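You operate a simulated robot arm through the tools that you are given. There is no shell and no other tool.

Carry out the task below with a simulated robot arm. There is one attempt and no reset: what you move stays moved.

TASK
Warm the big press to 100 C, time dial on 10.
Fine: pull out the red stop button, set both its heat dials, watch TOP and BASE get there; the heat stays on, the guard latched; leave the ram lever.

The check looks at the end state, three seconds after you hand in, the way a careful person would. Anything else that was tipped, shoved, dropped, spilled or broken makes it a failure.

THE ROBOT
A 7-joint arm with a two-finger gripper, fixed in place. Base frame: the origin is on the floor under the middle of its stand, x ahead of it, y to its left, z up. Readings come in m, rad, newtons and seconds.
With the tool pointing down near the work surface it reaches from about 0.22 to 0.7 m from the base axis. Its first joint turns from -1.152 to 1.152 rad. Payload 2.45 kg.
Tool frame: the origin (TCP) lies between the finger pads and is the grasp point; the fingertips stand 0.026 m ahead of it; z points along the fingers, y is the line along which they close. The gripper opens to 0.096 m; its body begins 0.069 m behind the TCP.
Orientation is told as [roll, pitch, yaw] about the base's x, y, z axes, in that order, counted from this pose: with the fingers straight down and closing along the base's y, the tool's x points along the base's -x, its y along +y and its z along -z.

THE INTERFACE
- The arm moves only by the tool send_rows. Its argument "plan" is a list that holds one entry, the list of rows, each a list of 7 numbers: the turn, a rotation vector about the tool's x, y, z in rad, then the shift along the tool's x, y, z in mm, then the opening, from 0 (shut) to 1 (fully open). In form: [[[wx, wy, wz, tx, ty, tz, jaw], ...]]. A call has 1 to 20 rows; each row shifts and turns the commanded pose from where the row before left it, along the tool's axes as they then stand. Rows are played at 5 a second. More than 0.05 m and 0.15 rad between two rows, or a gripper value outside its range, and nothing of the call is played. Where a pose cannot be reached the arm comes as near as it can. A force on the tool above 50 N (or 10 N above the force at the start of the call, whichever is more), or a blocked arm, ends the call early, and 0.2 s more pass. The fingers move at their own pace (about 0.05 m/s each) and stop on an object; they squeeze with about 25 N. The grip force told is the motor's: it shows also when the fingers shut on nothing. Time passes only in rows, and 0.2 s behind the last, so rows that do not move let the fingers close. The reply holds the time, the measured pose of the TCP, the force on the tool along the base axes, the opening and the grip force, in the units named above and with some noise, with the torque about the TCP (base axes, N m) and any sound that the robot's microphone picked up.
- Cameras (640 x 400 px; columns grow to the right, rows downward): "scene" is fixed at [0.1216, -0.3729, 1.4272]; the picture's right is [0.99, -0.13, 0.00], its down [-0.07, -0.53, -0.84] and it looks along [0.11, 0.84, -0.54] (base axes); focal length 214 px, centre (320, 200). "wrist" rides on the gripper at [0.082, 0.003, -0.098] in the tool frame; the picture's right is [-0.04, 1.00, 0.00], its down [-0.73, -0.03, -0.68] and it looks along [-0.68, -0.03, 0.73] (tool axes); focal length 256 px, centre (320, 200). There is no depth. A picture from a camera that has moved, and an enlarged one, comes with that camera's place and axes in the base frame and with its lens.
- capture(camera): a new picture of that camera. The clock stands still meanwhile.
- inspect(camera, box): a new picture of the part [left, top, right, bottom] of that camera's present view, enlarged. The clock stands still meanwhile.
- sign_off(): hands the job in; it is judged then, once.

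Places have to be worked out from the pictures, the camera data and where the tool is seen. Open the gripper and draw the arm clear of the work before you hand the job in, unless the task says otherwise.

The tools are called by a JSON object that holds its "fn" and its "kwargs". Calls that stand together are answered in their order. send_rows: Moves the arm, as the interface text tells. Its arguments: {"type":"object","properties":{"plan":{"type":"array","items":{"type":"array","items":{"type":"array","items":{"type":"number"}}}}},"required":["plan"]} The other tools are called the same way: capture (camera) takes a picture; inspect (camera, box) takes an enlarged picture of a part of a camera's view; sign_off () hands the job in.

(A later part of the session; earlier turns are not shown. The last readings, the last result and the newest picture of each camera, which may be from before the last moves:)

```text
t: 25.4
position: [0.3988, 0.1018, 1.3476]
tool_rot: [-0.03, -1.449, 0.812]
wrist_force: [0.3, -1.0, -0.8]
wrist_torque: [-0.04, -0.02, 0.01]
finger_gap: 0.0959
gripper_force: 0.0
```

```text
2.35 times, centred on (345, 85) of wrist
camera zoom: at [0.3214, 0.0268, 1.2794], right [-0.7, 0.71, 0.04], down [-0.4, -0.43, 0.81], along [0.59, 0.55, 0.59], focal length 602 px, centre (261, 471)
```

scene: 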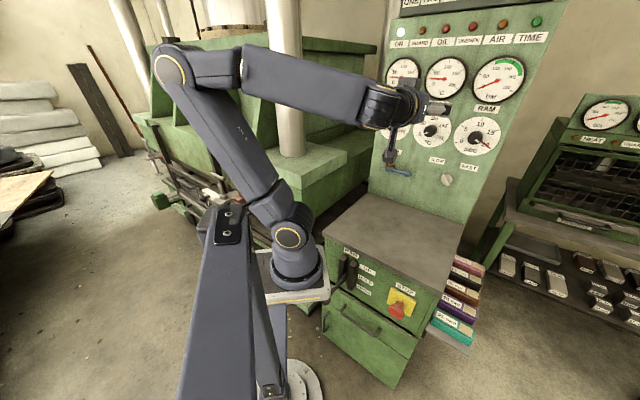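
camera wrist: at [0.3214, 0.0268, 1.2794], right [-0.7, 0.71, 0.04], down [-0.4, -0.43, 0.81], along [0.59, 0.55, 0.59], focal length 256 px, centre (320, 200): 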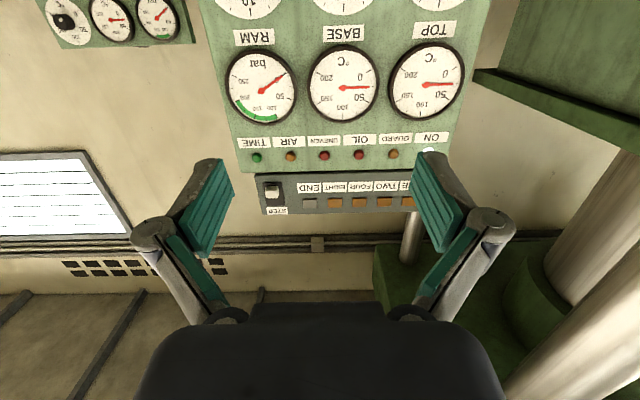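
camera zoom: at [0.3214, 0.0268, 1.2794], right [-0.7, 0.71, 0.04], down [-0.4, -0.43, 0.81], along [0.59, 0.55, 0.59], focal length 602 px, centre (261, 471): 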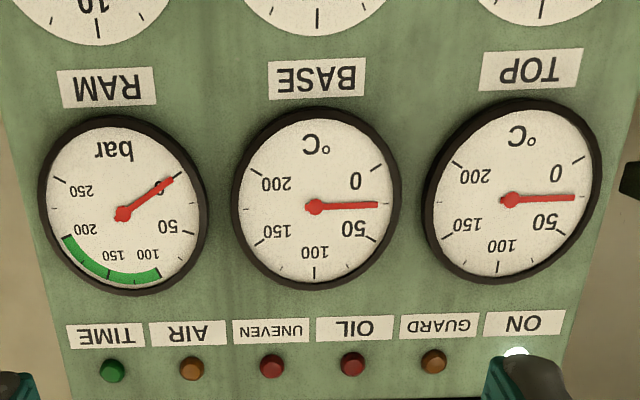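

All warning lamps are dark; the wall sheet is just a window. Next, level the tool and move to a stand-off 12 cm in front of the TOP knob at about (0.454, 0.402, 1.21).

{"fn": "send_rows", "kwargs": {"plan": [[[0, -0.1216, 0, 0, 0, 0, 1], [0, 0, 0, 17.2, 21.8, 31.3, 1], [0, 0, 0, 17.2, 21.8, 31.3, 1], [0, 0, 0, 17.2, 21.8, 31.3, 1], [0, 0, 0, 17.2, 21.8, 31.3, 1], [0, 0, 0, 17.2, 21.8, 31.3, 1], [0, 0, 0, 17.2, 21.8, 31.3, 1], [0, 0, 0, 17.2, 21.8, 31.3, 1], [0, 0, 0, 17.2, 21.8, 31.3, 1]]]}}

{"fn": "capture", "kwargs": {"camera": "scene"}}

{"fn": "capture", "kwargs": {"camera": "wrist"}}

```text
t: 27.4
position: [0.4541, 0.4034, 1.2092]
tool_rot: [-1.278, -1.567, 2.059]
wrist_force: [0.6, -0.1, -0.3]
wrist_torque: [0.0, 0.04, 0.02]
finger_gap: 0.0958
gripper_force: 0.1
```

```text
taken
```

scene: 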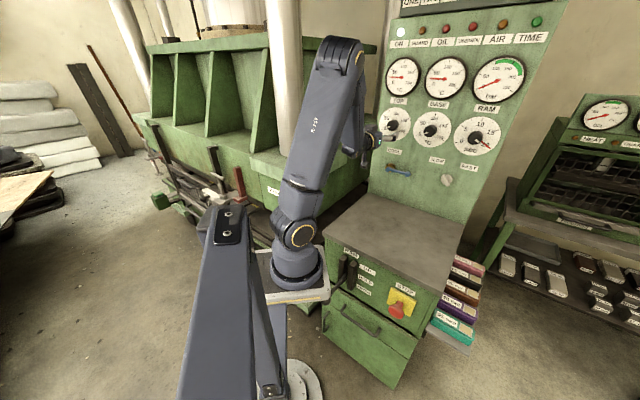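

```text
taken
camera wrist: at [0.3821, 0.3355, 1.1279], right [-0.7, 0.71, 0.04], down [-0.46, -0.5, 0.73], along [0.54, 0.5, 0.68], focal length 256 px, centre (320, 200)
```

wrist: 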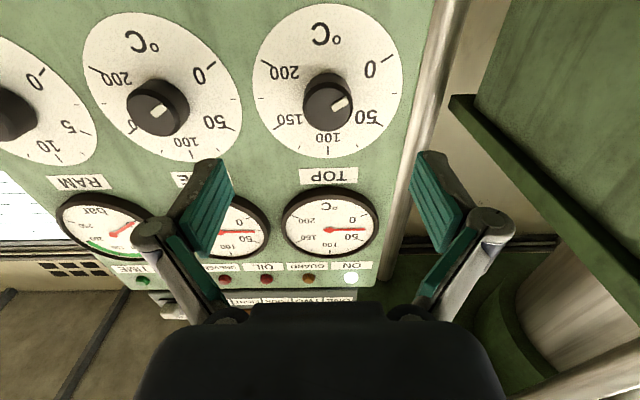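

Excellent view of the TOP knob. I'll zoom in to locate its axis, front face and indicator.

{"fn": "inspect", "kwargs": {"camera": "wrist", "box": [240, 0, 420, 165]}}

{"fn": "inspect", "kwargs": {"camera": "scene", "box": [340, 80, 480, 180]}}

```text
2.42 times, centred on (330, 82) of wrist
camera zoom: at [0.3821, 0.3355, 1.1279], right [-0.7, 0.71, 0.04], down [-0.46, -0.5, 0.73], along [0.54, 0.5, 0.68], focal length 621 px, centre (296, 485)
```

zoom: 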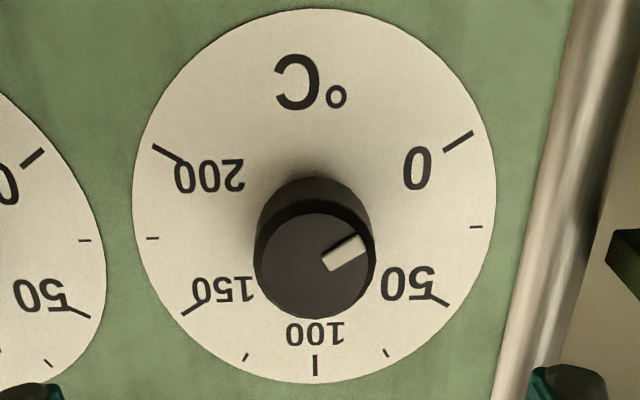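

```text
4.00 times, centred on (410, 130) of scene
camera zoom: at [0.1216, -0.3729, 1.4272], right [0.99, -0.13, 0.0], down [-0.07, -0.53, -0.84], along [0.11, 0.84, -0.54], focal length 858 px, centre (-40, 480)
```

zoom: 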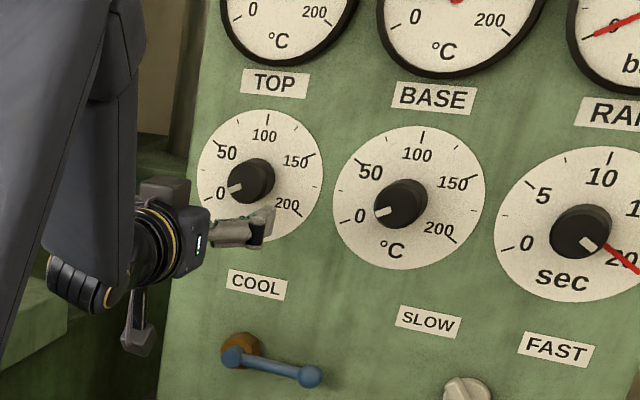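

TOP dial centre triangulates to (0.538, 0.495, 1.213), knob front 27 mm proud, knob ≈39 mm diameter, currently at 0. I'll correct the centring (5 mm left, 3.5 mm up) and roll the tool -60° to have room for a 120° clockwise turn.

{"fn": "send_rows", "kwargs": {"plan": [[[0, 0, 0, -3.5, 5.2, 0, 1], [0, 0, -0.15, 0, 0, 0, 1], [0, 0, -0.15, 0, 0, 0, 1], [0, 0, -0.15, 0, 0, 0, 1], [0, 0, -0.15, 0, 0, 0, 1], [0, 0, -0.15, 0, 0, 0, 1], [0, 0, -0.15, 0, 0, 0, 1], [0, 0, -0.15, 0, 0, 0, 1]]]}}

{"fn": "capture", "kwargs": {"camera": "wrist"}}

{"fn": "capture", "kwargs": {"camera": "scene"}}

```text
t: 29.2
position: [0.4508, 0.4046, 1.2134]
tool_rot: [-1.571, -0.515, 2.352]
wrist_force: [0.6, 0.2, -0.2]
wrist_torque: [-0.03, -0.01, 0.01]
finger_gap: 0.0961
gripper_force: 0.0
```

```text
taken
camera wrist: at [0.4301, 0.2851, 1.1706], right [-0.37, 0.37, -0.85], down [-0.92, -0.04, 0.39], along [0.11, 0.93, 0.36], focal length 256 px, centre (320, 200)
```

wrist: 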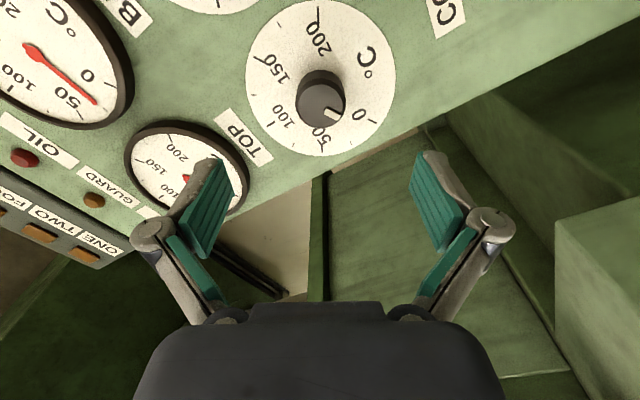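

```text
taken
```

scene: 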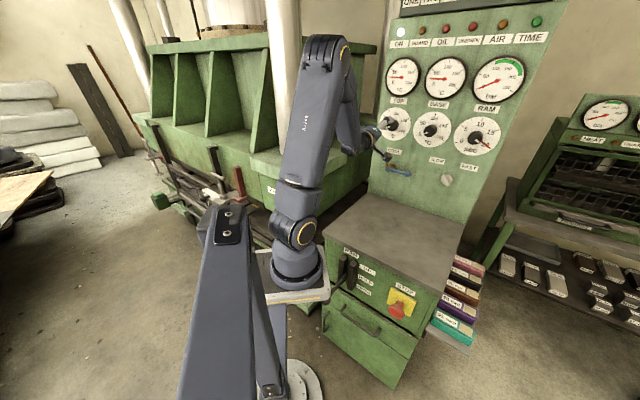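

Roll worked and the knob is centred between the pads (within ~2 mm). Advancing 65 mm first, then checking.

{"fn": "send_rows", "kwargs": {"plan": [[[0, 0, 0, 0, 0, 33, 1], [0, 0, 0, 0, 0, 33, 1]]]}}

{"fn": "capture", "kwargs": {"camera": "wrist"}}

```text
t: 29.8
position: [0.4971, 0.4511, 1.214]
tool_rot: [-1.572, -0.516, 2.353]
wrist_force: [-0.1, 0.7, 0.3]
wrist_torque: [-0.01, 0.03, 0.01]
finger_gap: 0.0961
gripper_force: 0.1
```

```text
taken
camera wrist: at [0.477, 0.3326, 1.1701], right [-0.37, 0.37, -0.85], down [-0.92, -0.04, 0.39], along [0.11, 0.93, 0.36], focal length 256 px, centre (320, 200)
```

wrist: 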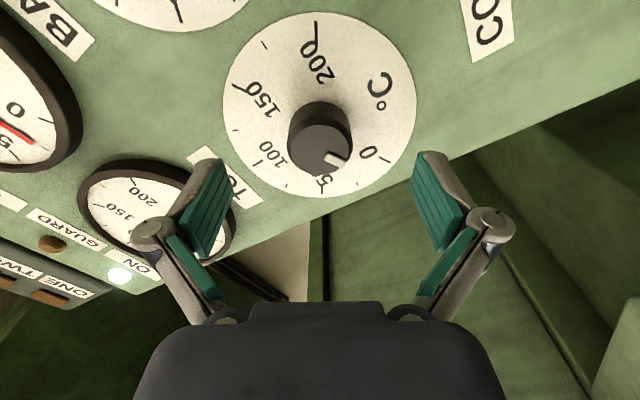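

The prediction of the knob front at (320,152) matches the picture exactly. Advancing the last 28 mm.

{"fn": "send_rows", "kwargs": {"plan": [[[0, 0, 0, 0, 0, 14, 1], [0, 0, 0, 0, 0, 13, 1]]]}}

{"fn": "capture", "kwargs": {"camera": "wrist"}}

```text
t: 30.4
position: [0.5158, 0.4713, 1.2136]
tool_rot: [-1.57, -0.518, 2.353]
wrist_force: [0.3, -0.2, -0.9]
wrist_torque: [0.01, 0.01, 0.02]
finger_gap: 0.0958
gripper_force: 0.1
```

```text
taken
camera wrist: at [0.4963, 0.3514, 1.1705], right [-0.37, 0.38, -0.85], down [-0.92, -0.04, 0.39], along [0.11, 0.93, 0.36], focal length 256 px, centre (320, 200)
```

wrist: 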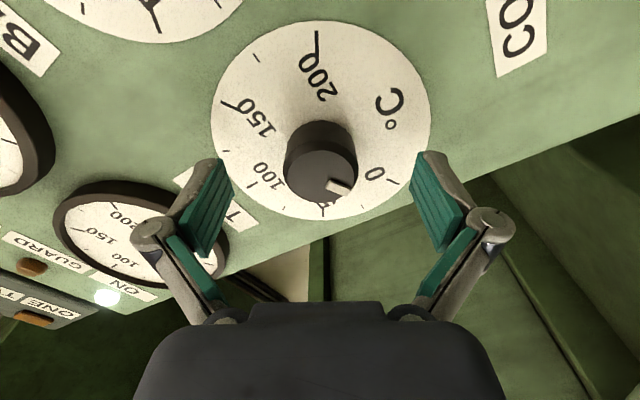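

At grasp depth (fingertips ~6 mm short of the panel). Closing on the TOP knob.

{"fn": "send_rows", "kwargs": {"plan": [[[0, 0, 0, 0, 0, 0, 0.3], [0, 0, 0, 0, 0, 0, 0.2], [0, 0, 0, 0, 0, 0, 0.1], [0, 0, 0, 0, 0, 0, 0.1]]]}}

{"fn": "capture", "kwargs": {"camera": "wrist"}}

```text
t: 31.4
position: [0.5162, 0.4708, 1.2144]
tool_rot: [-1.57, -0.519, 2.353]
wrist_force: [0.3, 0.2, -0.2]
wrist_torque: [-0.01, 0.06, 0.02]
finger_gap: 0.0415
gripper_force: 26.5
```

```text
taken
camera wrist: at [0.4961, 0.3513, 1.1702], right [-0.37, 0.38, -0.85], down [-0.92, -0.04, 0.39], along [0.11, 0.93, 0.36], focal length 256 px, centre (320, 200)
```

wrist: 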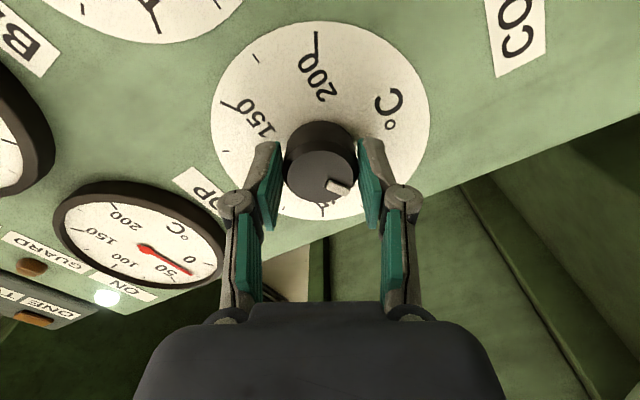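

Solid grip on the knob. Before turning, a zoom to confirm how the white mark sits relative to the 0 tick.

{"fn": "inspect", "kwargs": {"camera": "wrist", "box": [200, 10, 440, 240]}}

{"fn": "inspect", "kwargs": {"camera": "scene", "box": [370, 95, 510, 165]}}

```text
1.74 times, centred on (320, 125) of wrist
camera zoom: at [0.4961, 0.3513, 1.1702], right [-0.37, 0.38, -0.85], down [-0.92, -0.04, 0.39], along [0.11, 0.93, 0.36], focal length 445 px, centre (320, 330)
```

zoom: 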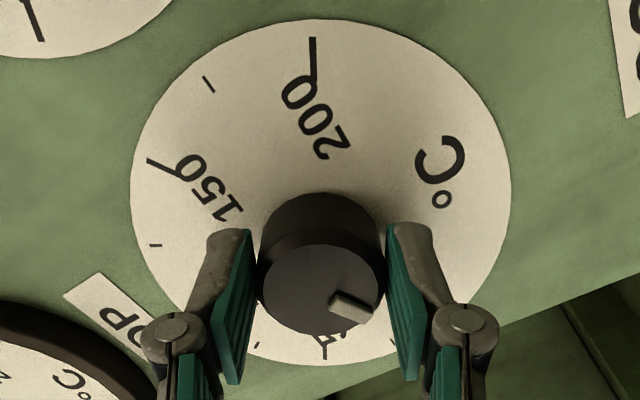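

```text
4.57 times, centred on (440, 130) of scene
camera zoom: at [0.1216, -0.3729, 1.4272], right [0.99, -0.13, 0.0], down [-0.07, -0.53, -0.84], along [0.11, 0.84, -0.54], focal length 980 px, centre (-229, 520)
```

zoom: 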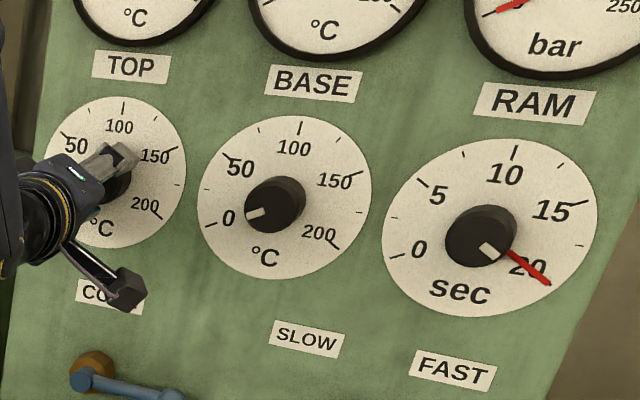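

Mark is at 0. Turning the TOP knob clockwise 120° (2.094 rad) to 100.

{"fn": "send_rows", "kwargs": {"plan": [[[0, 0, 0.1396, 0, 0, 0, 0.1], [0, 0, 0.1396, 0, 0, 0, 0.1], [0, 0, 0.1396, 0, 0, 0, 0.1], [0, 0, 0.1396, 0, 0, 0, 0.1], [0, 0, 0.1396, 0, 0, 0, 0.1], [0, 0, 0.1396, 0, 0, 0, 0.1], [0, 0, 0.1396, 0, 0, 0, 0.1], [0, 0, 0.1396, 0, 0, 0, 0.1], [0, 0, 0.1396, 0, 0, 0, 0.1], [0, 0, 0.1396, 0, 0, 0, 0.1], [0, 0, 0.1396, 0, 0, 0, 0.1], [0, 0, 0.1396, 0, 0, 0, 0.1], [0, 0, 0.1396, 0, 0, 0, 0.1], [0, 0, 0.1396, 0, 0, 0, 0.1], [0, 0, 0.1396, 0, 0, 0, 0.1]]]}}

{"fn": "capture", "kwargs": {"camera": "wrist"}}

{"fn": "inspect", "kwargs": {"camera": "scene", "box": [370, 15, 550, 165]}}

```text
t: 34.6
position: [0.5122, 0.4748, 1.2132]
tool_rot: [1.568, -0.528, -0.779]
wrist_force: [-8.6, 26.5, -3.7]
wrist_torque: [-0.47, 0.33, 1.03]
finger_gap: 0.0413
gripper_force: 45.1
```

```text
taken
camera wrist: at [0.3927, 0.4542, 1.1756], right [-0.33, 0.33, 0.88], down [-0.02, -0.94, 0.34], along [0.94, 0.1, 0.32], focal length 256 px, centre (320, 200)
```

wrist: 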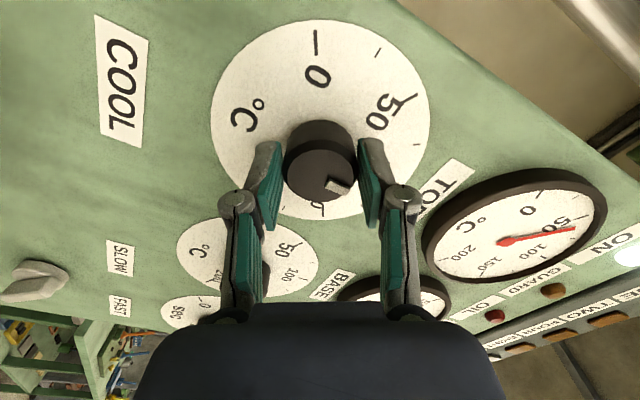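

```text
2.67 times, centred on (460, 90) of scene
camera zoom: at [0.1214, -0.3719, 1.4275], right [0.99, -0.13, 0.0], down [-0.07, -0.53, -0.84], along [0.11, 0.84, -0.54], focal length 572 px, centre (-53, 493)
```

zoom: 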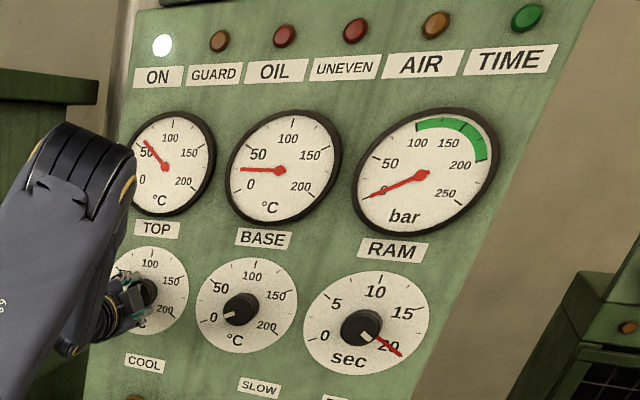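

TOP is warming very fast (already ~60 °C while BASE is at 25), so an UNEVEN alarm is a risk. I'll turn TOP straight back to about 57 to hold it there while I bring BASE up.

{"fn": "send_rows", "kwargs": {"plan": [[[0, 0, -0.15, 0, 0, 0, 0.1], [0, 0, -0.15, 0, 0, 0, 0.1], [0, 0, -0.15, 0, 0, 0, 0.1], [0, 0, -0.15, 0, 0, 0, 0.1], [0, 0, -0.15, 0, 0, 0, 0.1], [0, 0, -0.15, 0, 0, 0, 0.1]]]}}

{"fn": "inspect", "kwargs": {"camera": "scene", "box": [370, 15, 550, 165]}}

{"fn": "capture", "kwargs": {"camera": "wrist"}}

```text
t: 36.0
position: [0.5142, 0.4726, 1.2126]
tool_rot: [1.541, -1.43, -0.756]
wrist_force: [-16.7, 12.5, -9.5]
wrist_torque: [-0.11, 0.14, 0.47]
finger_gap: 0.0412
gripper_force: 44.7
```

```text
2.67 times, centred on (460, 90) of scene
camera zoom: at [0.1212, -0.3723, 1.4274], right [0.99, -0.13, 0.0], down [-0.07, -0.53, -0.84], along [0.11, 0.84, -0.54], focal length 572 px, centre (-53, 493)
```

zoom: 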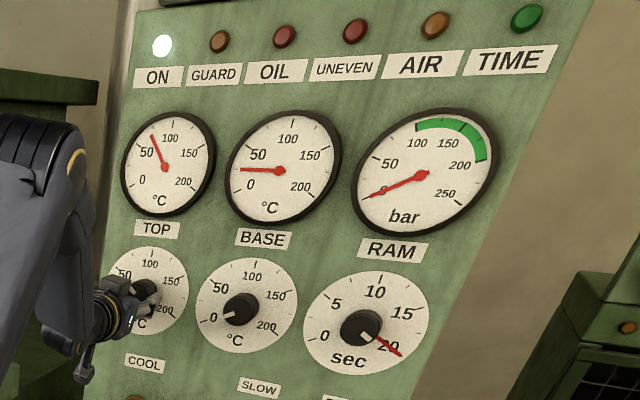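

```text
taken
camera wrist: at [0.4347, 0.4124, 1.1326], right [-0.7, 0.69, 0.18], down [-0.38, -0.57, 0.72], along [0.61, 0.44, 0.66], focal length 256 px, centre (320, 200)
```

wrist: 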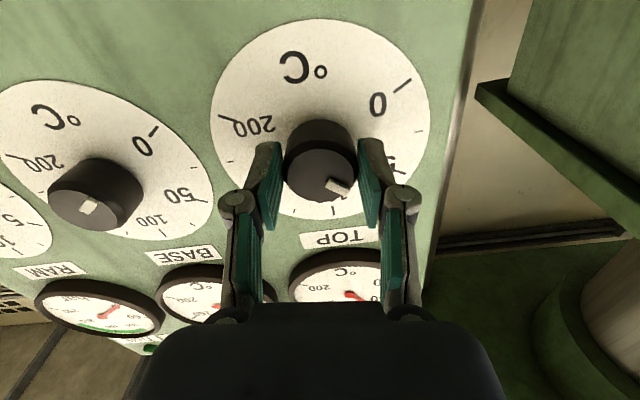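

TOP now ~70 and holding with its dial near 57; UNEVEN stays dark. I release, back off 40 mm, shift 147 mm right to the BASE knob and roll back to -60°.

{"fn": "send_rows", "kwargs": {"plan": [[[0, 0, 0, 0, 0, 0, 1], [0, 0, 0, 0, 0, 0, 1], [0, 0, 0, 0, 0, 0, 1], [0, 0, 0, 0, 0, -40, 1], [0, 0, 0, -5.3, -36.4, 0, 1], [0, 0, 0, -5.3, -36.4, 0, 1], [0, 0, 0, -5.3, -36.4, 0, 1], [0, 0, 0, -5.3, -36.4, 0, 1], [0, 0, -0.149, 0, 0, 0, 1], [0, 0, -0.149, 0, 0, 0, 1], [0, 0, -0.149, 0, 0, 0, 1], [0, 0, -0.149, 0, 0, 0, 1], [0, 0, -0.149, 0, 0, 0, 1], [0, 0, -0.149, 0, 0, 0, 1], [0, 0, -0.149, 0, 0, 0, 1], [0, 0, -0.149, 0, 0, 0, 1]]]}}

{"fn": "capture", "kwargs": {"camera": "wrist"}}

{"fn": "inspect", "kwargs": {"camera": "scene", "box": [370, 15, 550, 165]}}

```text
t: 39.4
position: [0.5911, 0.3378, 1.213]
tool_rot: [-1.569, -0.515, 2.354]
wrist_force: [-0.1, -0.5, -0.3]
wrist_torque: [-0.02, 0.0, 0.02]
finger_gap: 0.0959
gripper_force: 0.1
```

```text
taken
camera wrist: at [0.5712, 0.2187, 1.17], right [-0.37, 0.38, -0.85], down [-0.92, -0.04, 0.39], along [0.11, 0.93, 0.36], focal length 256 px, centre (320, 200)
```

wrist: 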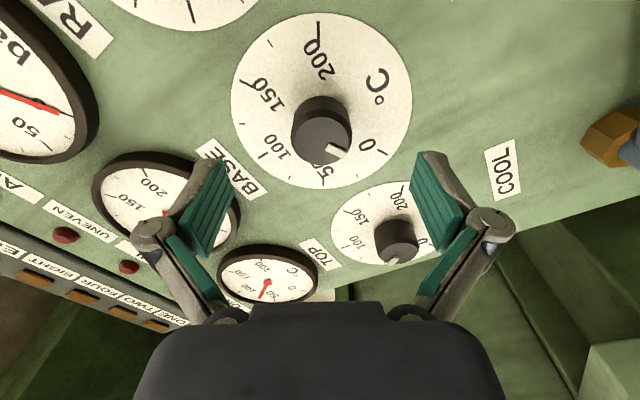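

```text
2.67 times, centred on (460, 90) of scene
camera zoom: at [0.1216, -0.3729, 1.4272], right [0.99, -0.13, 0.0], down [-0.07, -0.53, -0.84], along [0.11, 0.84, -0.54], focal length 572 px, centre (-53, 493)
```

zoom: 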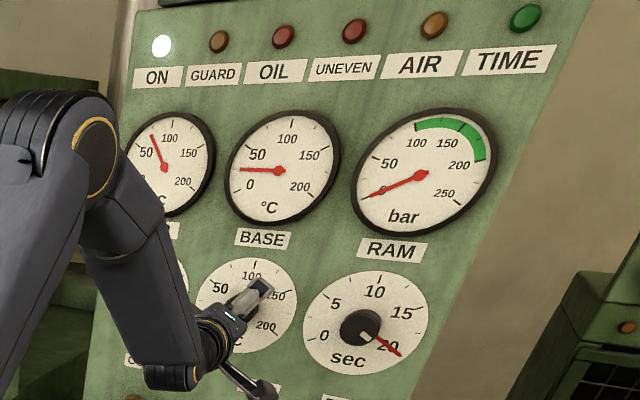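

Positioned in front of BASE; TOP holds ~70. Zooming on the BASE knob for precise centring.

{"fn": "inspect", "kwargs": {"camera": "wrist", "box": [220, 5, 420, 205]}}

```text
2.00 times, centred on (320, 105) of wrist
camera zoom: at [0.5712, 0.2187, 1.17], right [-0.37, 0.38, -0.85], down [-0.92, -0.04, 0.39], along [0.11, 0.93, 0.36], focal length 512 px, centre (320, 390)
```

zoom: 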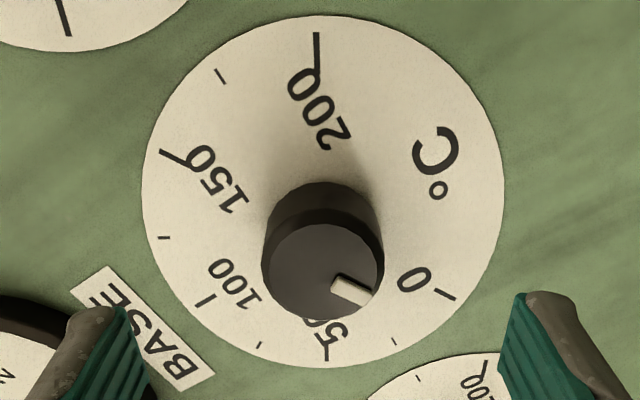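

BASE knob is centred within ~1 mm. Advancing 41 mm and closing on it.

{"fn": "send_rows", "kwargs": {"plan": [[[0, 0, 0, 0, 0, 14, 1], [0, 0, 0, 0, 0, 14, 1], [0, 0, 0, 0, 0, 13, 1], [0, 0, 0, 0, 0, 0, 0.3], [0, 0, 0, 0, 0, 0, 0.2], [0, 0, 0, 0, 0, 0, 0.1], [0, 0, 0, 0, 0, 0, 0.1]]]}}

{"fn": "inspect", "kwargs": {"camera": "wrist", "box": [200, 10, 440, 240]}}

```text
t: 41.0
position: [0.6207, 0.3655, 1.2124]
tool_rot: [-1.568, -0.52, 2.353]
wrist_force: [-4.4, -0.4, -5.3]
wrist_torque: [-0.07, 0.01, 0.09]
finger_gap: 0.0417
gripper_force: 26.3
```

```text
1.74 times, centred on (320, 125) of wrist
camera zoom: at [0.6003, 0.2475, 1.1693], right [-0.38, 0.37, -0.85], down [-0.92, -0.04, 0.39], along [0.12, 0.93, 0.36], focal length 445 px, centre (320, 330)
```

zoom: 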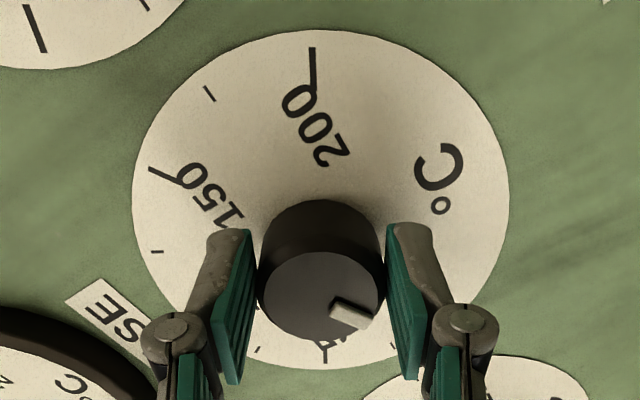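

Good grip on BASE. Turning it clockwise 120° to 100 while TOP holds at ~60-70.

{"fn": "send_rows", "kwargs": {"plan": [[[0, 0, 0.1496, 0, 0, 0, 0.1], [0, 0, 0.1496, 0, 0, 0, 0.1], [0, 0, 0.1496, 0, 0, 0, 0.1], [0, 0, 0.1496, 0, 0, 0, 0.1], [0, 0, 0.1496, 0, 0, 0, 0.1], [0, 0, 0.1496, 0, 0, 0, 0.1], [0, 0, 0.1496, 0, 0, 0, 0.1], [0, 0, 0.1496, 0, 0, 0, 0.1], [0, 0, 0.1496, 0, 0, 0, 0.1], [0, 0, 0.1496, 0, 0, 0, 0.1], [0, 0, 0.1496, 0, 0, 0, 0.1], [0, 0, 0.1496, 0, 0, 0, 0.1], [0, 0, 0.1496, 0, 0, 0, 0.1], [0, 0, 0.1496, 0, 0, 0, 0.1]]]}}

{"fn": "capture", "kwargs": {"camera": "wrist"}}

{"fn": "inspect", "kwargs": {"camera": "scene", "box": [370, 15, 550, 165]}}

```text
t: 44.0
position: [0.6143, 0.3723, 1.2124]
tool_rot: [1.568, -0.528, -0.77]
wrist_force: [-30.1, 17.1, -9.1]
wrist_torque: [0.13, -0.21, 0.48]
finger_gap: 0.0413
gripper_force: 44.8
```

```text
taken
camera wrist: at [0.4947, 0.3521, 1.175], right [-0.33, 0.33, 0.88], down [-0.01, -0.94, 0.35], along [0.94, 0.11, 0.31], focal length 256 px, centre (320, 200)
```

wrist: 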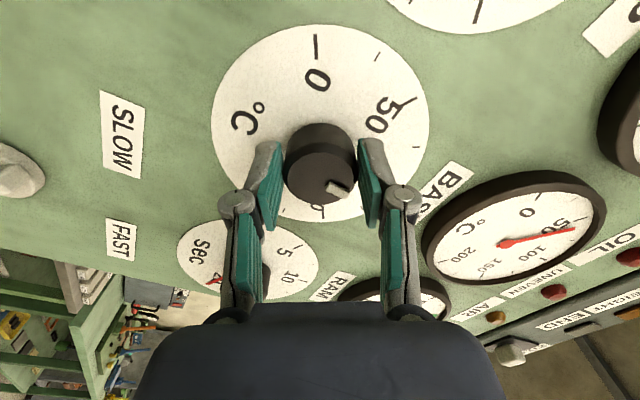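

```text
2.67 times, centred on (460, 90) of scene
camera zoom: at [0.1207, -0.3722, 1.4274], right [0.99, -0.13, 0.0], down [-0.07, -0.53, -0.84], along [0.11, 0.84, -0.54], focal length 572 px, centre (-53, 493)
```

zoom: 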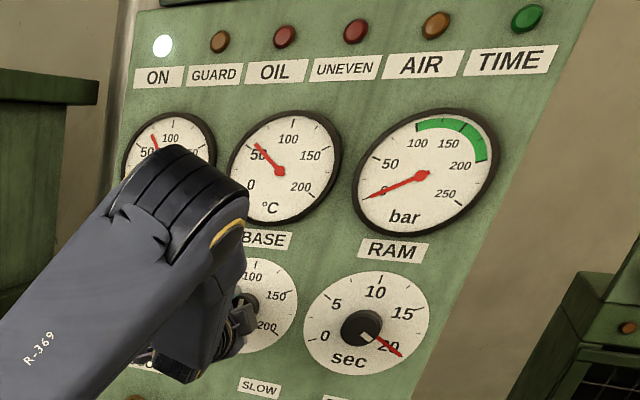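

BASE is climbing past ~57 with UNEVEN dark. I relieve the side load, release, back off and return to the TOP knob to take it on to 100.

{"fn": "send_rows", "kwargs": {"plan": [[[0, 0, 0, 8.05, 4.65, 0, 0.1], [0, 0, 0, 0, 0, 0, 1], [0, 0, 0, 0, 0, 0, 1], [0, 0, 0, 0, 0, 0, 1], [0, 0, 0, 0, 0, -45, 1], [0, 0, -0.15, 0, 0, 0, 1], [0, 0, -0.15, 0, 0, 0, 1], [0, 0, -0.15, 0, 0, 0, 1], [0, 0, -0.15, 0, 0, 0, 1], [0, 0, -0.15, 0, 0, 0, 1], [0, 0, -0.15, 0, 0, 0, 1], [0, 0, 0, 4.45, 35.2, 0, 1], [0, 0, 0, 4.45, 35.2, 0, 1], [0, 0, 0, 4.45, 35.2, 0, 1], [0, 0, 0, 4.45, 35.2, 0, 1]]]}}

{"fn": "capture", "kwargs": {"camera": "wrist"}}

{"fn": "inspect", "kwargs": {"camera": "scene", "box": [370, 15, 550, 165]}}

```text
t: 47.2
position: [0.4828, 0.4423, 1.2168]
tool_rot: [1.567, -1.427, -0.787]
wrist_force: [-0.1, 0.6, -0.4]
wrist_torque: [-0.03, -0.03, -0.02]
finger_gap: 0.0959
gripper_force: 0.0
```

```text
taken
camera wrist: at [0.4033, 0.3825, 1.1354], right [-0.69, 0.7, 0.18], down [-0.39, -0.57, 0.72], along [0.61, 0.43, 0.67], focal length 256 px, centre (320, 200)
```

wrist: 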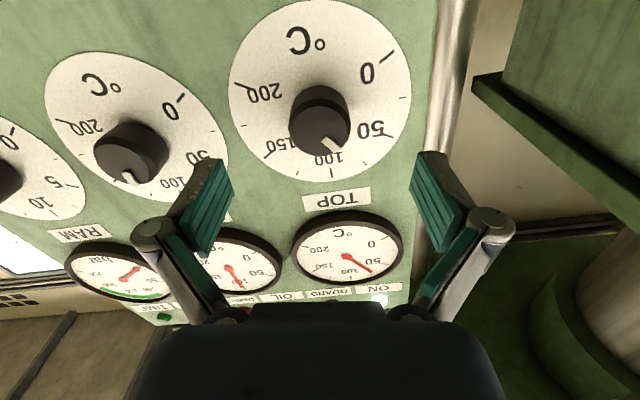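

```text
2.67 times, centred on (460, 90) of scene
camera zoom: at [0.1216, -0.3729, 1.4272], right [0.99, -0.13, 0.0], down [-0.07, -0.53, -0.84], along [0.11, 0.84, -0.54], focal length 572 px, centre (-53, 493)
```

zoom: 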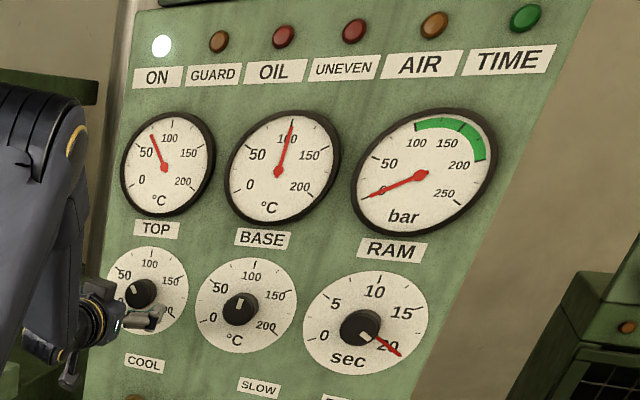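

BASE has reached about 100, TOP waits at ~68, UNEVEN dark. Zooming on the TOP knob to check centring before gripping again.

{"fn": "inspect", "kwargs": {"camera": "wrist", "box": [220, 0, 420, 200]}}

```text
2.00 times, centred on (320, 100) of wrist
camera zoom: at [0.4033, 0.3825, 1.1354], right [-0.69, 0.7, 0.18], down [-0.39, -0.57, 0.72], along [0.61, 0.43, 0.67], focal length 512 px, centre (320, 400)
```

zoom: 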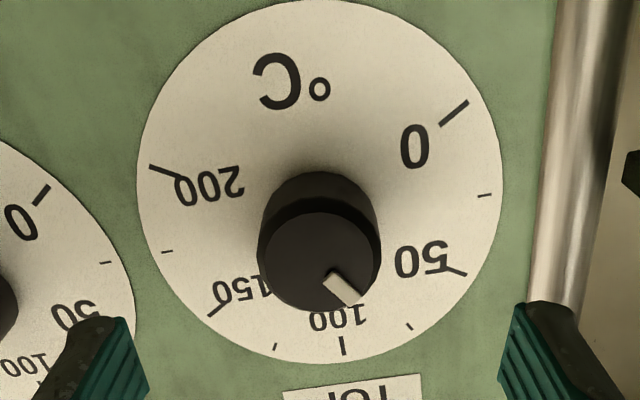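

TOP's mark seems nearer 70 than 57. I'll zoom hard on both knobs to read the dial settings exactly.

{"fn": "inspect", "kwargs": {"camera": "wrist", "box": [270, 60, 380, 190]}}

{"fn": "inspect", "kwargs": {"camera": "scene", "box": [405, 100, 461, 150]}}

{"fn": "inspect", "kwargs": {"camera": "scene", "box": [380, 45, 475, 105]}}

```text
3.08 times, centred on (325, 125) of wrist
camera zoom: at [0.4033, 0.3825, 1.1354], right [-0.69, 0.7, 0.18], down [-0.39, -0.57, 0.72], along [0.61, 0.43, 0.67], focal length 788 px, centre (305, 431)
```

zoom: 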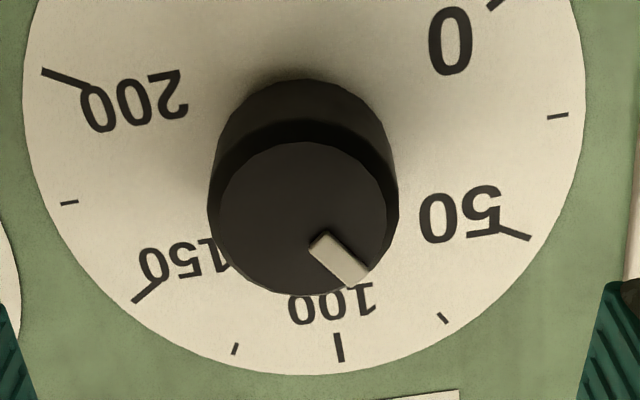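

```text
8.00 times, centred on (433, 125) of scene
camera zoom: at [0.1216, -0.3729, 1.4272], right [0.99, -0.13, 0.0], down [-0.07, -0.53, -0.84], along [0.11, 0.84, -0.54], focal length 1716 px, centre (-584, 800)
```

zoom: 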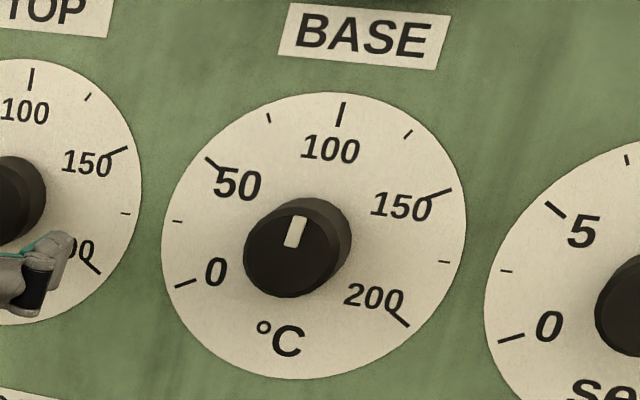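

```text
6.67 times, centred on (428, 75) of scene
camera zoom: at [0.1216, -0.3729, 1.4272], right [0.99, -0.13, 0.0], down [-0.07, -0.53, -0.84], along [0.11, 0.84, -0.54], focal length 1430 px, centre (-397, 1033)
```

zoom: 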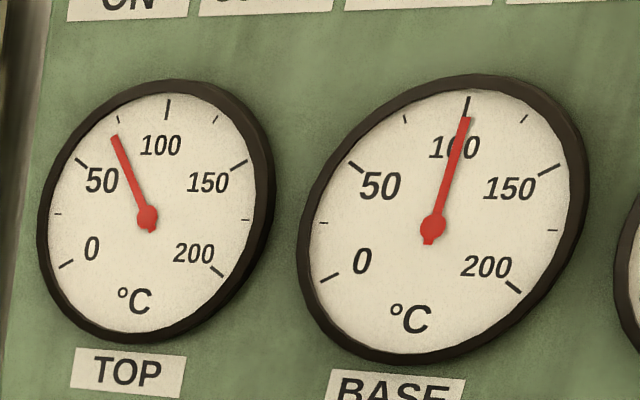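

Readings: TOP dial ≈70 and gauge ≈72 (holding), BASE dial ≈100, gauge ≈101. I re-centre slightly, grip the TOP knob again and turn it about 35° clockwise.

{"fn": "send_rows", "kwargs": {"plan": [[[0, 0, 0, 2.4, -1.05, 0, 1], [0, 0, 0, 0, 0, 15, 1], [0, 0, 0, 0, 0, 15, 1], [0, 0, 0, 0, 0, 14, 1], [0, 0, 0, 0, 0, 0, 0.3], [0, 0, 0, 0, 0, 0, 0.2], [0, 0, 0, 0, 0, 0, 0.1], [0, 0, 0, 0, 0, 0, 0.1]]]}}

{"fn": "inspect", "kwargs": {"camera": "wrist", "box": [200, 10, 440, 240]}}

```text
t: 49.0
position: [0.5148, 0.4734, 1.2132]
tool_rot: [1.568, -1.426, -0.784]
wrist_force: [0.2, -1.0, 0.0]
wrist_torque: [0.09, -0.01, 0.0]
finger_gap: 0.0417
gripper_force: 27.0
```

```text
1.74 times, centred on (320, 125) of wrist
camera zoom: at [0.4348, 0.4136, 1.1337], right [-0.69, 0.7, 0.18], down [-0.39, -0.57, 0.72], along [0.61, 0.43, 0.67], focal length 445 px, centre (320, 330)
```

zoom: 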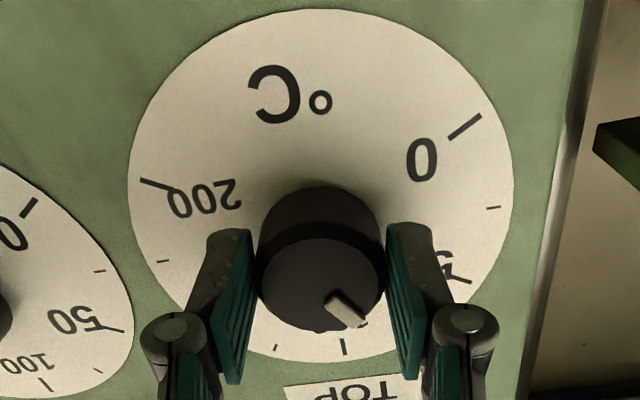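

Gripped with no side load. Turning TOP clockwise 0.61 rad.

{"fn": "send_rows", "kwargs": {"plan": [[[0, 0, 0.122, 0, 0, 0, 0.1], [0, 0, 0.122, 0, 0, 0, 0.1], [0, 0, 0.122, 0, 0, 0, 0.1], [0, 0, 0.122, 0, 0, 0, 0.1], [0, 0, 0.122, 0, 0, 0, 0.1]]]}}

{"fn": "inspect", "kwargs": {"camera": "wrist", "box": [200, 10, 440, 240]}}

{"fn": "inspect", "kwargs": {"camera": "scene", "box": [370, 15, 550, 165]}}

```text
t: 50.2
position: [0.5139, 0.4724, 1.214]
tool_rot: [1.573, -0.817, -0.788]
wrist_force: [13.0, 15.2, 3.9]
wrist_torque: [-0.2, 0.15, -0.02]
finger_gap: 0.0414
gripper_force: 45.0
```

```text
1.74 times, centred on (320, 125) of wrist
camera zoom: at [0.4038, 0.4448, 1.157], right [-0.49, 0.5, 0.71], down [-0.11, -0.85, 0.51], along [0.86, 0.17, 0.48], focal length 445 px, centre (320, 330)
```

zoom: 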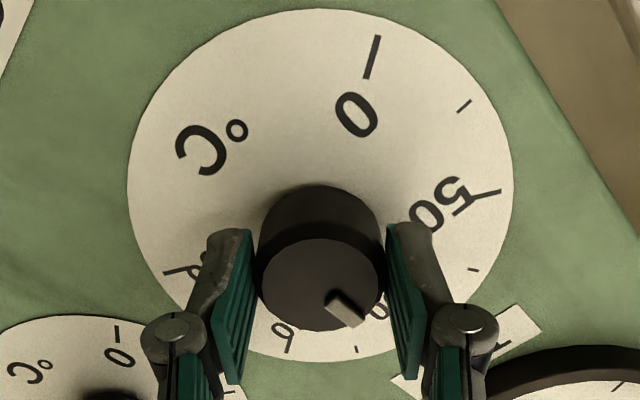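

```text
2.67 times, centred on (460, 90) of scene
camera zoom: at [0.122, -0.3724, 1.4273], right [0.99, -0.13, 0.0], down [-0.07, -0.53, -0.84], along [0.11, 0.84, -0.54], focal length 572 px, centre (-53, 493)
```

zoom: 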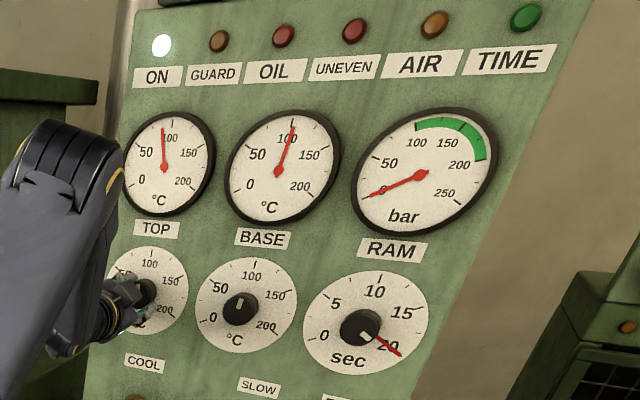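

TOP is rising through ~88. I release, back off 45 mm, and read the TOP dial.

{"fn": "send_rows", "kwargs": {"plan": [[[0, 0, 0, 0, 0, 0, 1], [0, 0, 0, 0, 0, 0, 1], [0, 0, 0, 0, 0, 0, 1], [0, 0, 0, 0, 0, -45, 1], [0, 0, 0, 0, 0, 0, 1]]]}}

{"fn": "inspect", "kwargs": {"camera": "wrist", "box": [250, 50, 390, 190]}}

{"fn": "inspect", "kwargs": {"camera": "scene", "box": [380, 45, 475, 105]}}

{"fn": "inspect", "kwargs": {"camera": "scene", "box": [380, 95, 460, 150]}}

```text
t: 51.4
position: [0.4818, 0.4408, 1.2121]
tool_rot: [1.573, -0.817, -0.79]
wrist_force: [-0.3, 0.3, -0.2]
wrist_torque: [0.01, 0.06, -0.01]
finger_gap: 0.0956
gripper_force: 0.1
```

```text
2.86 times, centred on (320, 120) of wrist
camera zoom: at [0.3712, 0.4128, 1.1549], right [-0.49, 0.5, 0.71], down [-0.11, -0.85, 0.51], along [0.86, 0.17, 0.48], focal length 731 px, centre (320, 429)
```

zoom: 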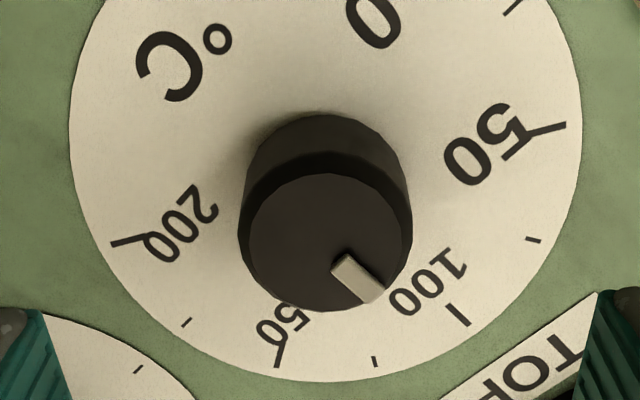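

```text
6.67 times, centred on (428, 75) of scene
camera zoom: at [0.1216, -0.3729, 1.4272], right [0.99, -0.13, 0.0], down [-0.07, -0.53, -0.84], along [0.11, 0.84, -0.54], focal length 1430 px, centre (-397, 1033)
```

zoom: 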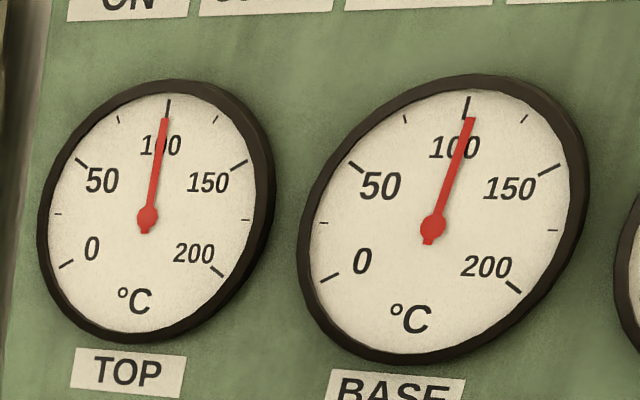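

```text
7.27 times, centred on (420, 122) of scene
camera zoom: at [0.1216, -0.3729, 1.4272], right [0.99, -0.13, 0.0], down [-0.07, -0.53, -0.84], along [0.11, 0.84, -0.54], focal length 1560 px, centre (-407, 764)
```

zoom: 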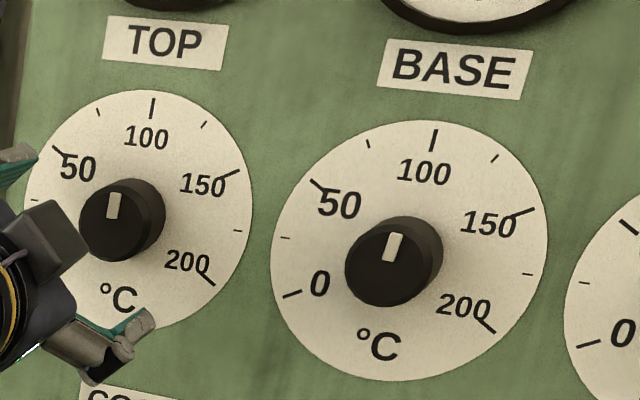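

TOP has reached ≈100, BASE ≈103. I'll wait a little for both to settle and read them at high zoom.

{"fn": "send_rows", "kwargs": {"plan": [[[0, 0, 0, 0, 0, 0, 1], [0, 0, 0, 0, 0, 0, 1], [0, 0, 0, 0, 0, 0, 1], [0, 0, 0, 0, 0, 0, 1], [0, 0, 0, 0, 0, 0, 1], [0, 0, 0, 0, 0, 0, 1], [0, 0, 0, 0, 0, 0, 1], [0, 0, 0, 0, 0, 0, 1], [0, 0, 0, 0, 0, 0, 1], [0, 0, 0, 0, 0, 0, 1], [0, 0, 0, 0, 0, 0, 1], [0, 0, 0, 0, 0, 0, 1]]]}}

{"fn": "inspect", "kwargs": {"camera": "scene", "box": [382, 55, 424, 100]}}

{"fn": "inspect", "kwargs": {"camera": "scene", "box": [422, 52, 470, 102]}}

{"fn": "inspect", "kwargs": {"camera": "scene", "box": [410, 105, 456, 145]}}

{"fn": "inspect", "kwargs": {"camera": "scene", "box": [376, 100, 416, 140]}}

```text
t: 54.0
position: [0.4805, 0.4418, 1.2129]
tool_rot: [1.572, -0.817, -0.789]
wrist_force: [0.2, 0.1, 0.5]
wrist_torque: [-0.01, 0.02, 0.0]
finger_gap: 0.0959
gripper_force: 0.1
```

```text
8.89 times, centred on (403, 78) of scene
camera zoom: at [0.1216, -0.3729, 1.4272], right [0.99, -0.13, 0.0], down [-0.07, -0.53, -0.84], along [0.11, 0.84, -0.54], focal length 1906 px, centre (-418, 1289)
```

zoom: 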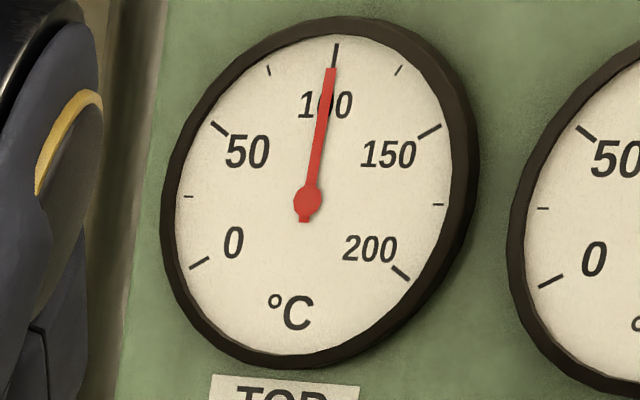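

```text
8.00 times, centred on (446, 77) of scene
camera zoom: at [0.1216, -0.3729, 1.4272], right [0.99, -0.13, 0.0], down [-0.07, -0.53, -0.84], along [0.11, 0.84, -0.54], focal length 1716 px, centre (-688, 1184)
```

zoom: 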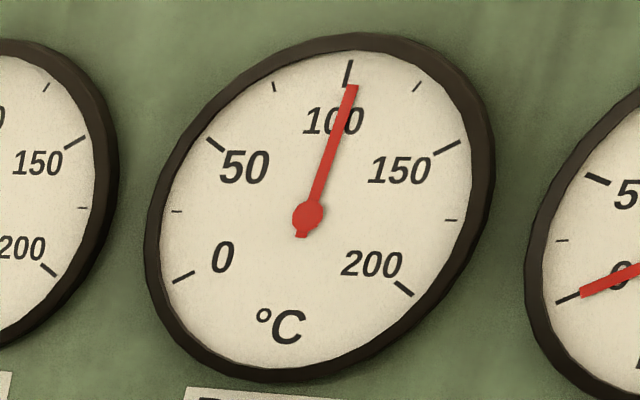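

```text
10.00 times, centred on (433, 125) of scene
camera zoom: at [0.1216, -0.3729, 1.4272], right [0.99, -0.13, 0.0], down [-0.07, -0.53, -0.84], along [0.11, 0.84, -0.54], focal length 2145 px, centre (-810, 950)
```

zoom: 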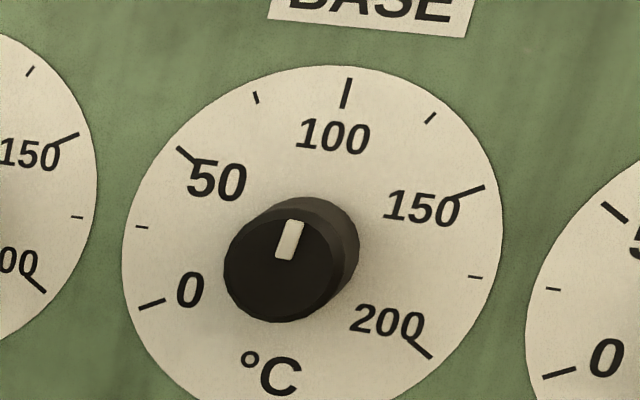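

```text
10.00 times, centred on (396, 120) of scene
camera zoom: at [0.1216, -0.3729, 1.4272], right [0.99, -0.13, 0.0], down [-0.07, -0.53, -0.84], along [0.11, 0.84, -0.54], focal length 2145 px, centre (-440, 1000)
```

zoom: 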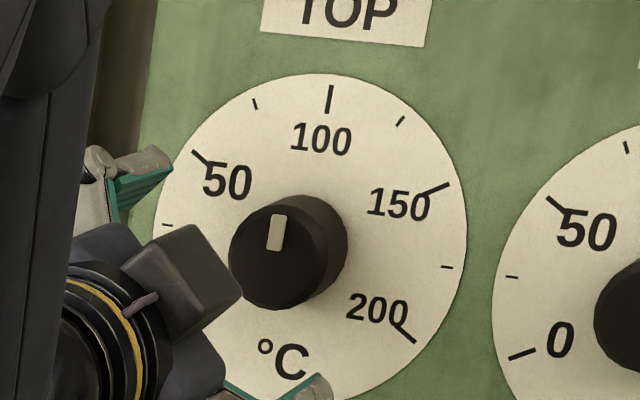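

TOP reads ≈99 with its dial ≈99; BASE reads ≈103.5 with its dial ≈102–103. I'll go to the BASE knob and trim it back about 3°–4°.

{"fn": "send_rows", "kwargs": {"plan": [[[0, 0, 0, -25.4, -26.7, 0, 1], [0, 0, 0, -25.4, -26.7, 0, 1], [0, 0, 0, -25.4, -26.7, 0, 1], [0, 0, 0, -25.4, -26.7, 0, 1], [0, 0, 0, 0, 0, 0, 1]]]}}

{"fn": "inspect", "kwargs": {"camera": "wrist", "box": [240, 40, 400, 200]}}

{"fn": "capture", "kwargs": {"camera": "wrist"}}

```text
t: 55.2
position: [0.5866, 0.3349, 1.2142]
tool_rot: [1.571, -0.816, -0.787]
wrist_force: [-0.1, 0.3, 0.4]
wrist_torque: [-0.03, 0.02, -0.03]
finger_gap: 0.0962
gripper_force: 0.1
```

```text
2.50 times, centred on (320, 120) of wrist
camera zoom: at [0.4757, 0.3065, 1.1575], right [-0.49, 0.5, 0.71], down [-0.11, -0.85, 0.51], along [0.86, 0.17, 0.48], focal length 640 px, centre (320, 400)
```

zoom: 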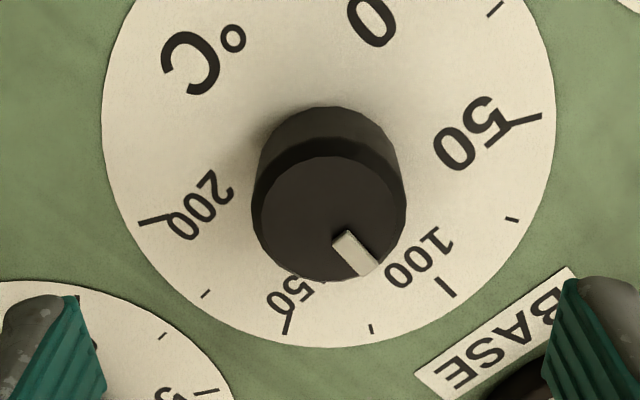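

```text
taken
camera wrist: at [0.4757, 0.3065, 1.1575], right [-0.49, 0.5, 0.71], down [-0.11, -0.85, 0.51], along [0.86, 0.17, 0.48], focal length 256 px, centre (320, 200)
```

wrist: 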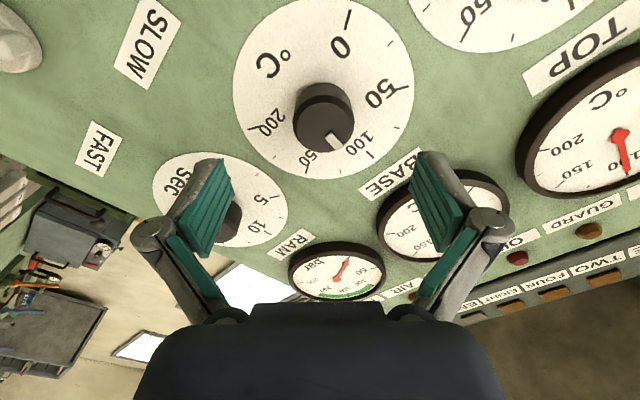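

BASE knob lies about 3 mm left of the tool axis; I correct for that, advance, and grip it.

{"fn": "send_rows", "kwargs": {"plan": [[[0, 0, 0, 2.8, 1.5, 0, 1], [0, 0, 0, 0, 0, 16, 1], [0, 0, 0, 0, 0, 16, 1], [0, 0, 0, 0, 0, 14, 1], [0, 0, 0, 0, 0, 0, 0.3], [0, 0, 0, 0, 0, 0, 0.2], [0, 0, 0, 0, 0, 0, 0.1], [0, 0, 0, 0, 0, 0, 0.1]]]}}

{"fn": "inspect", "kwargs": {"camera": "wrist", "box": [200, 10, 440, 240]}}

```text
t: 57.0
position: [0.6158, 0.3699, 1.2154]
tool_rot: [1.57, -0.815, -0.788]
wrist_force: [-2.0, 0.5, 0.8]
wrist_torque: [0.06, -0.06, 0.02]
finger_gap: 0.0413
gripper_force: 26.4
```

```text
1.74 times, centred on (320, 125) of wrist
camera zoom: at [0.5055, 0.3409, 1.1572], right [-0.49, 0.5, 0.71], down [-0.11, -0.85, 0.51], along [0.86, 0.17, 0.48], focal length 445 px, centre (320, 330)
```

zoom: 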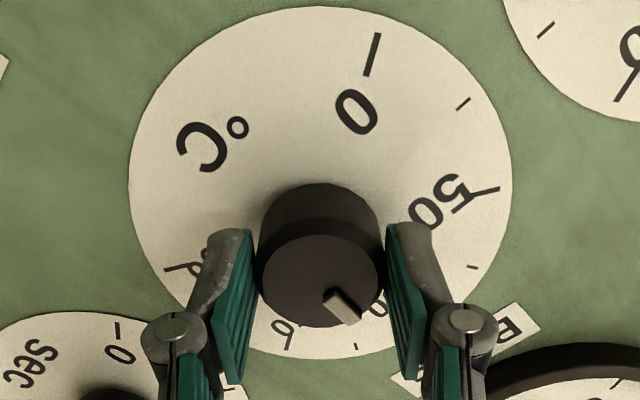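

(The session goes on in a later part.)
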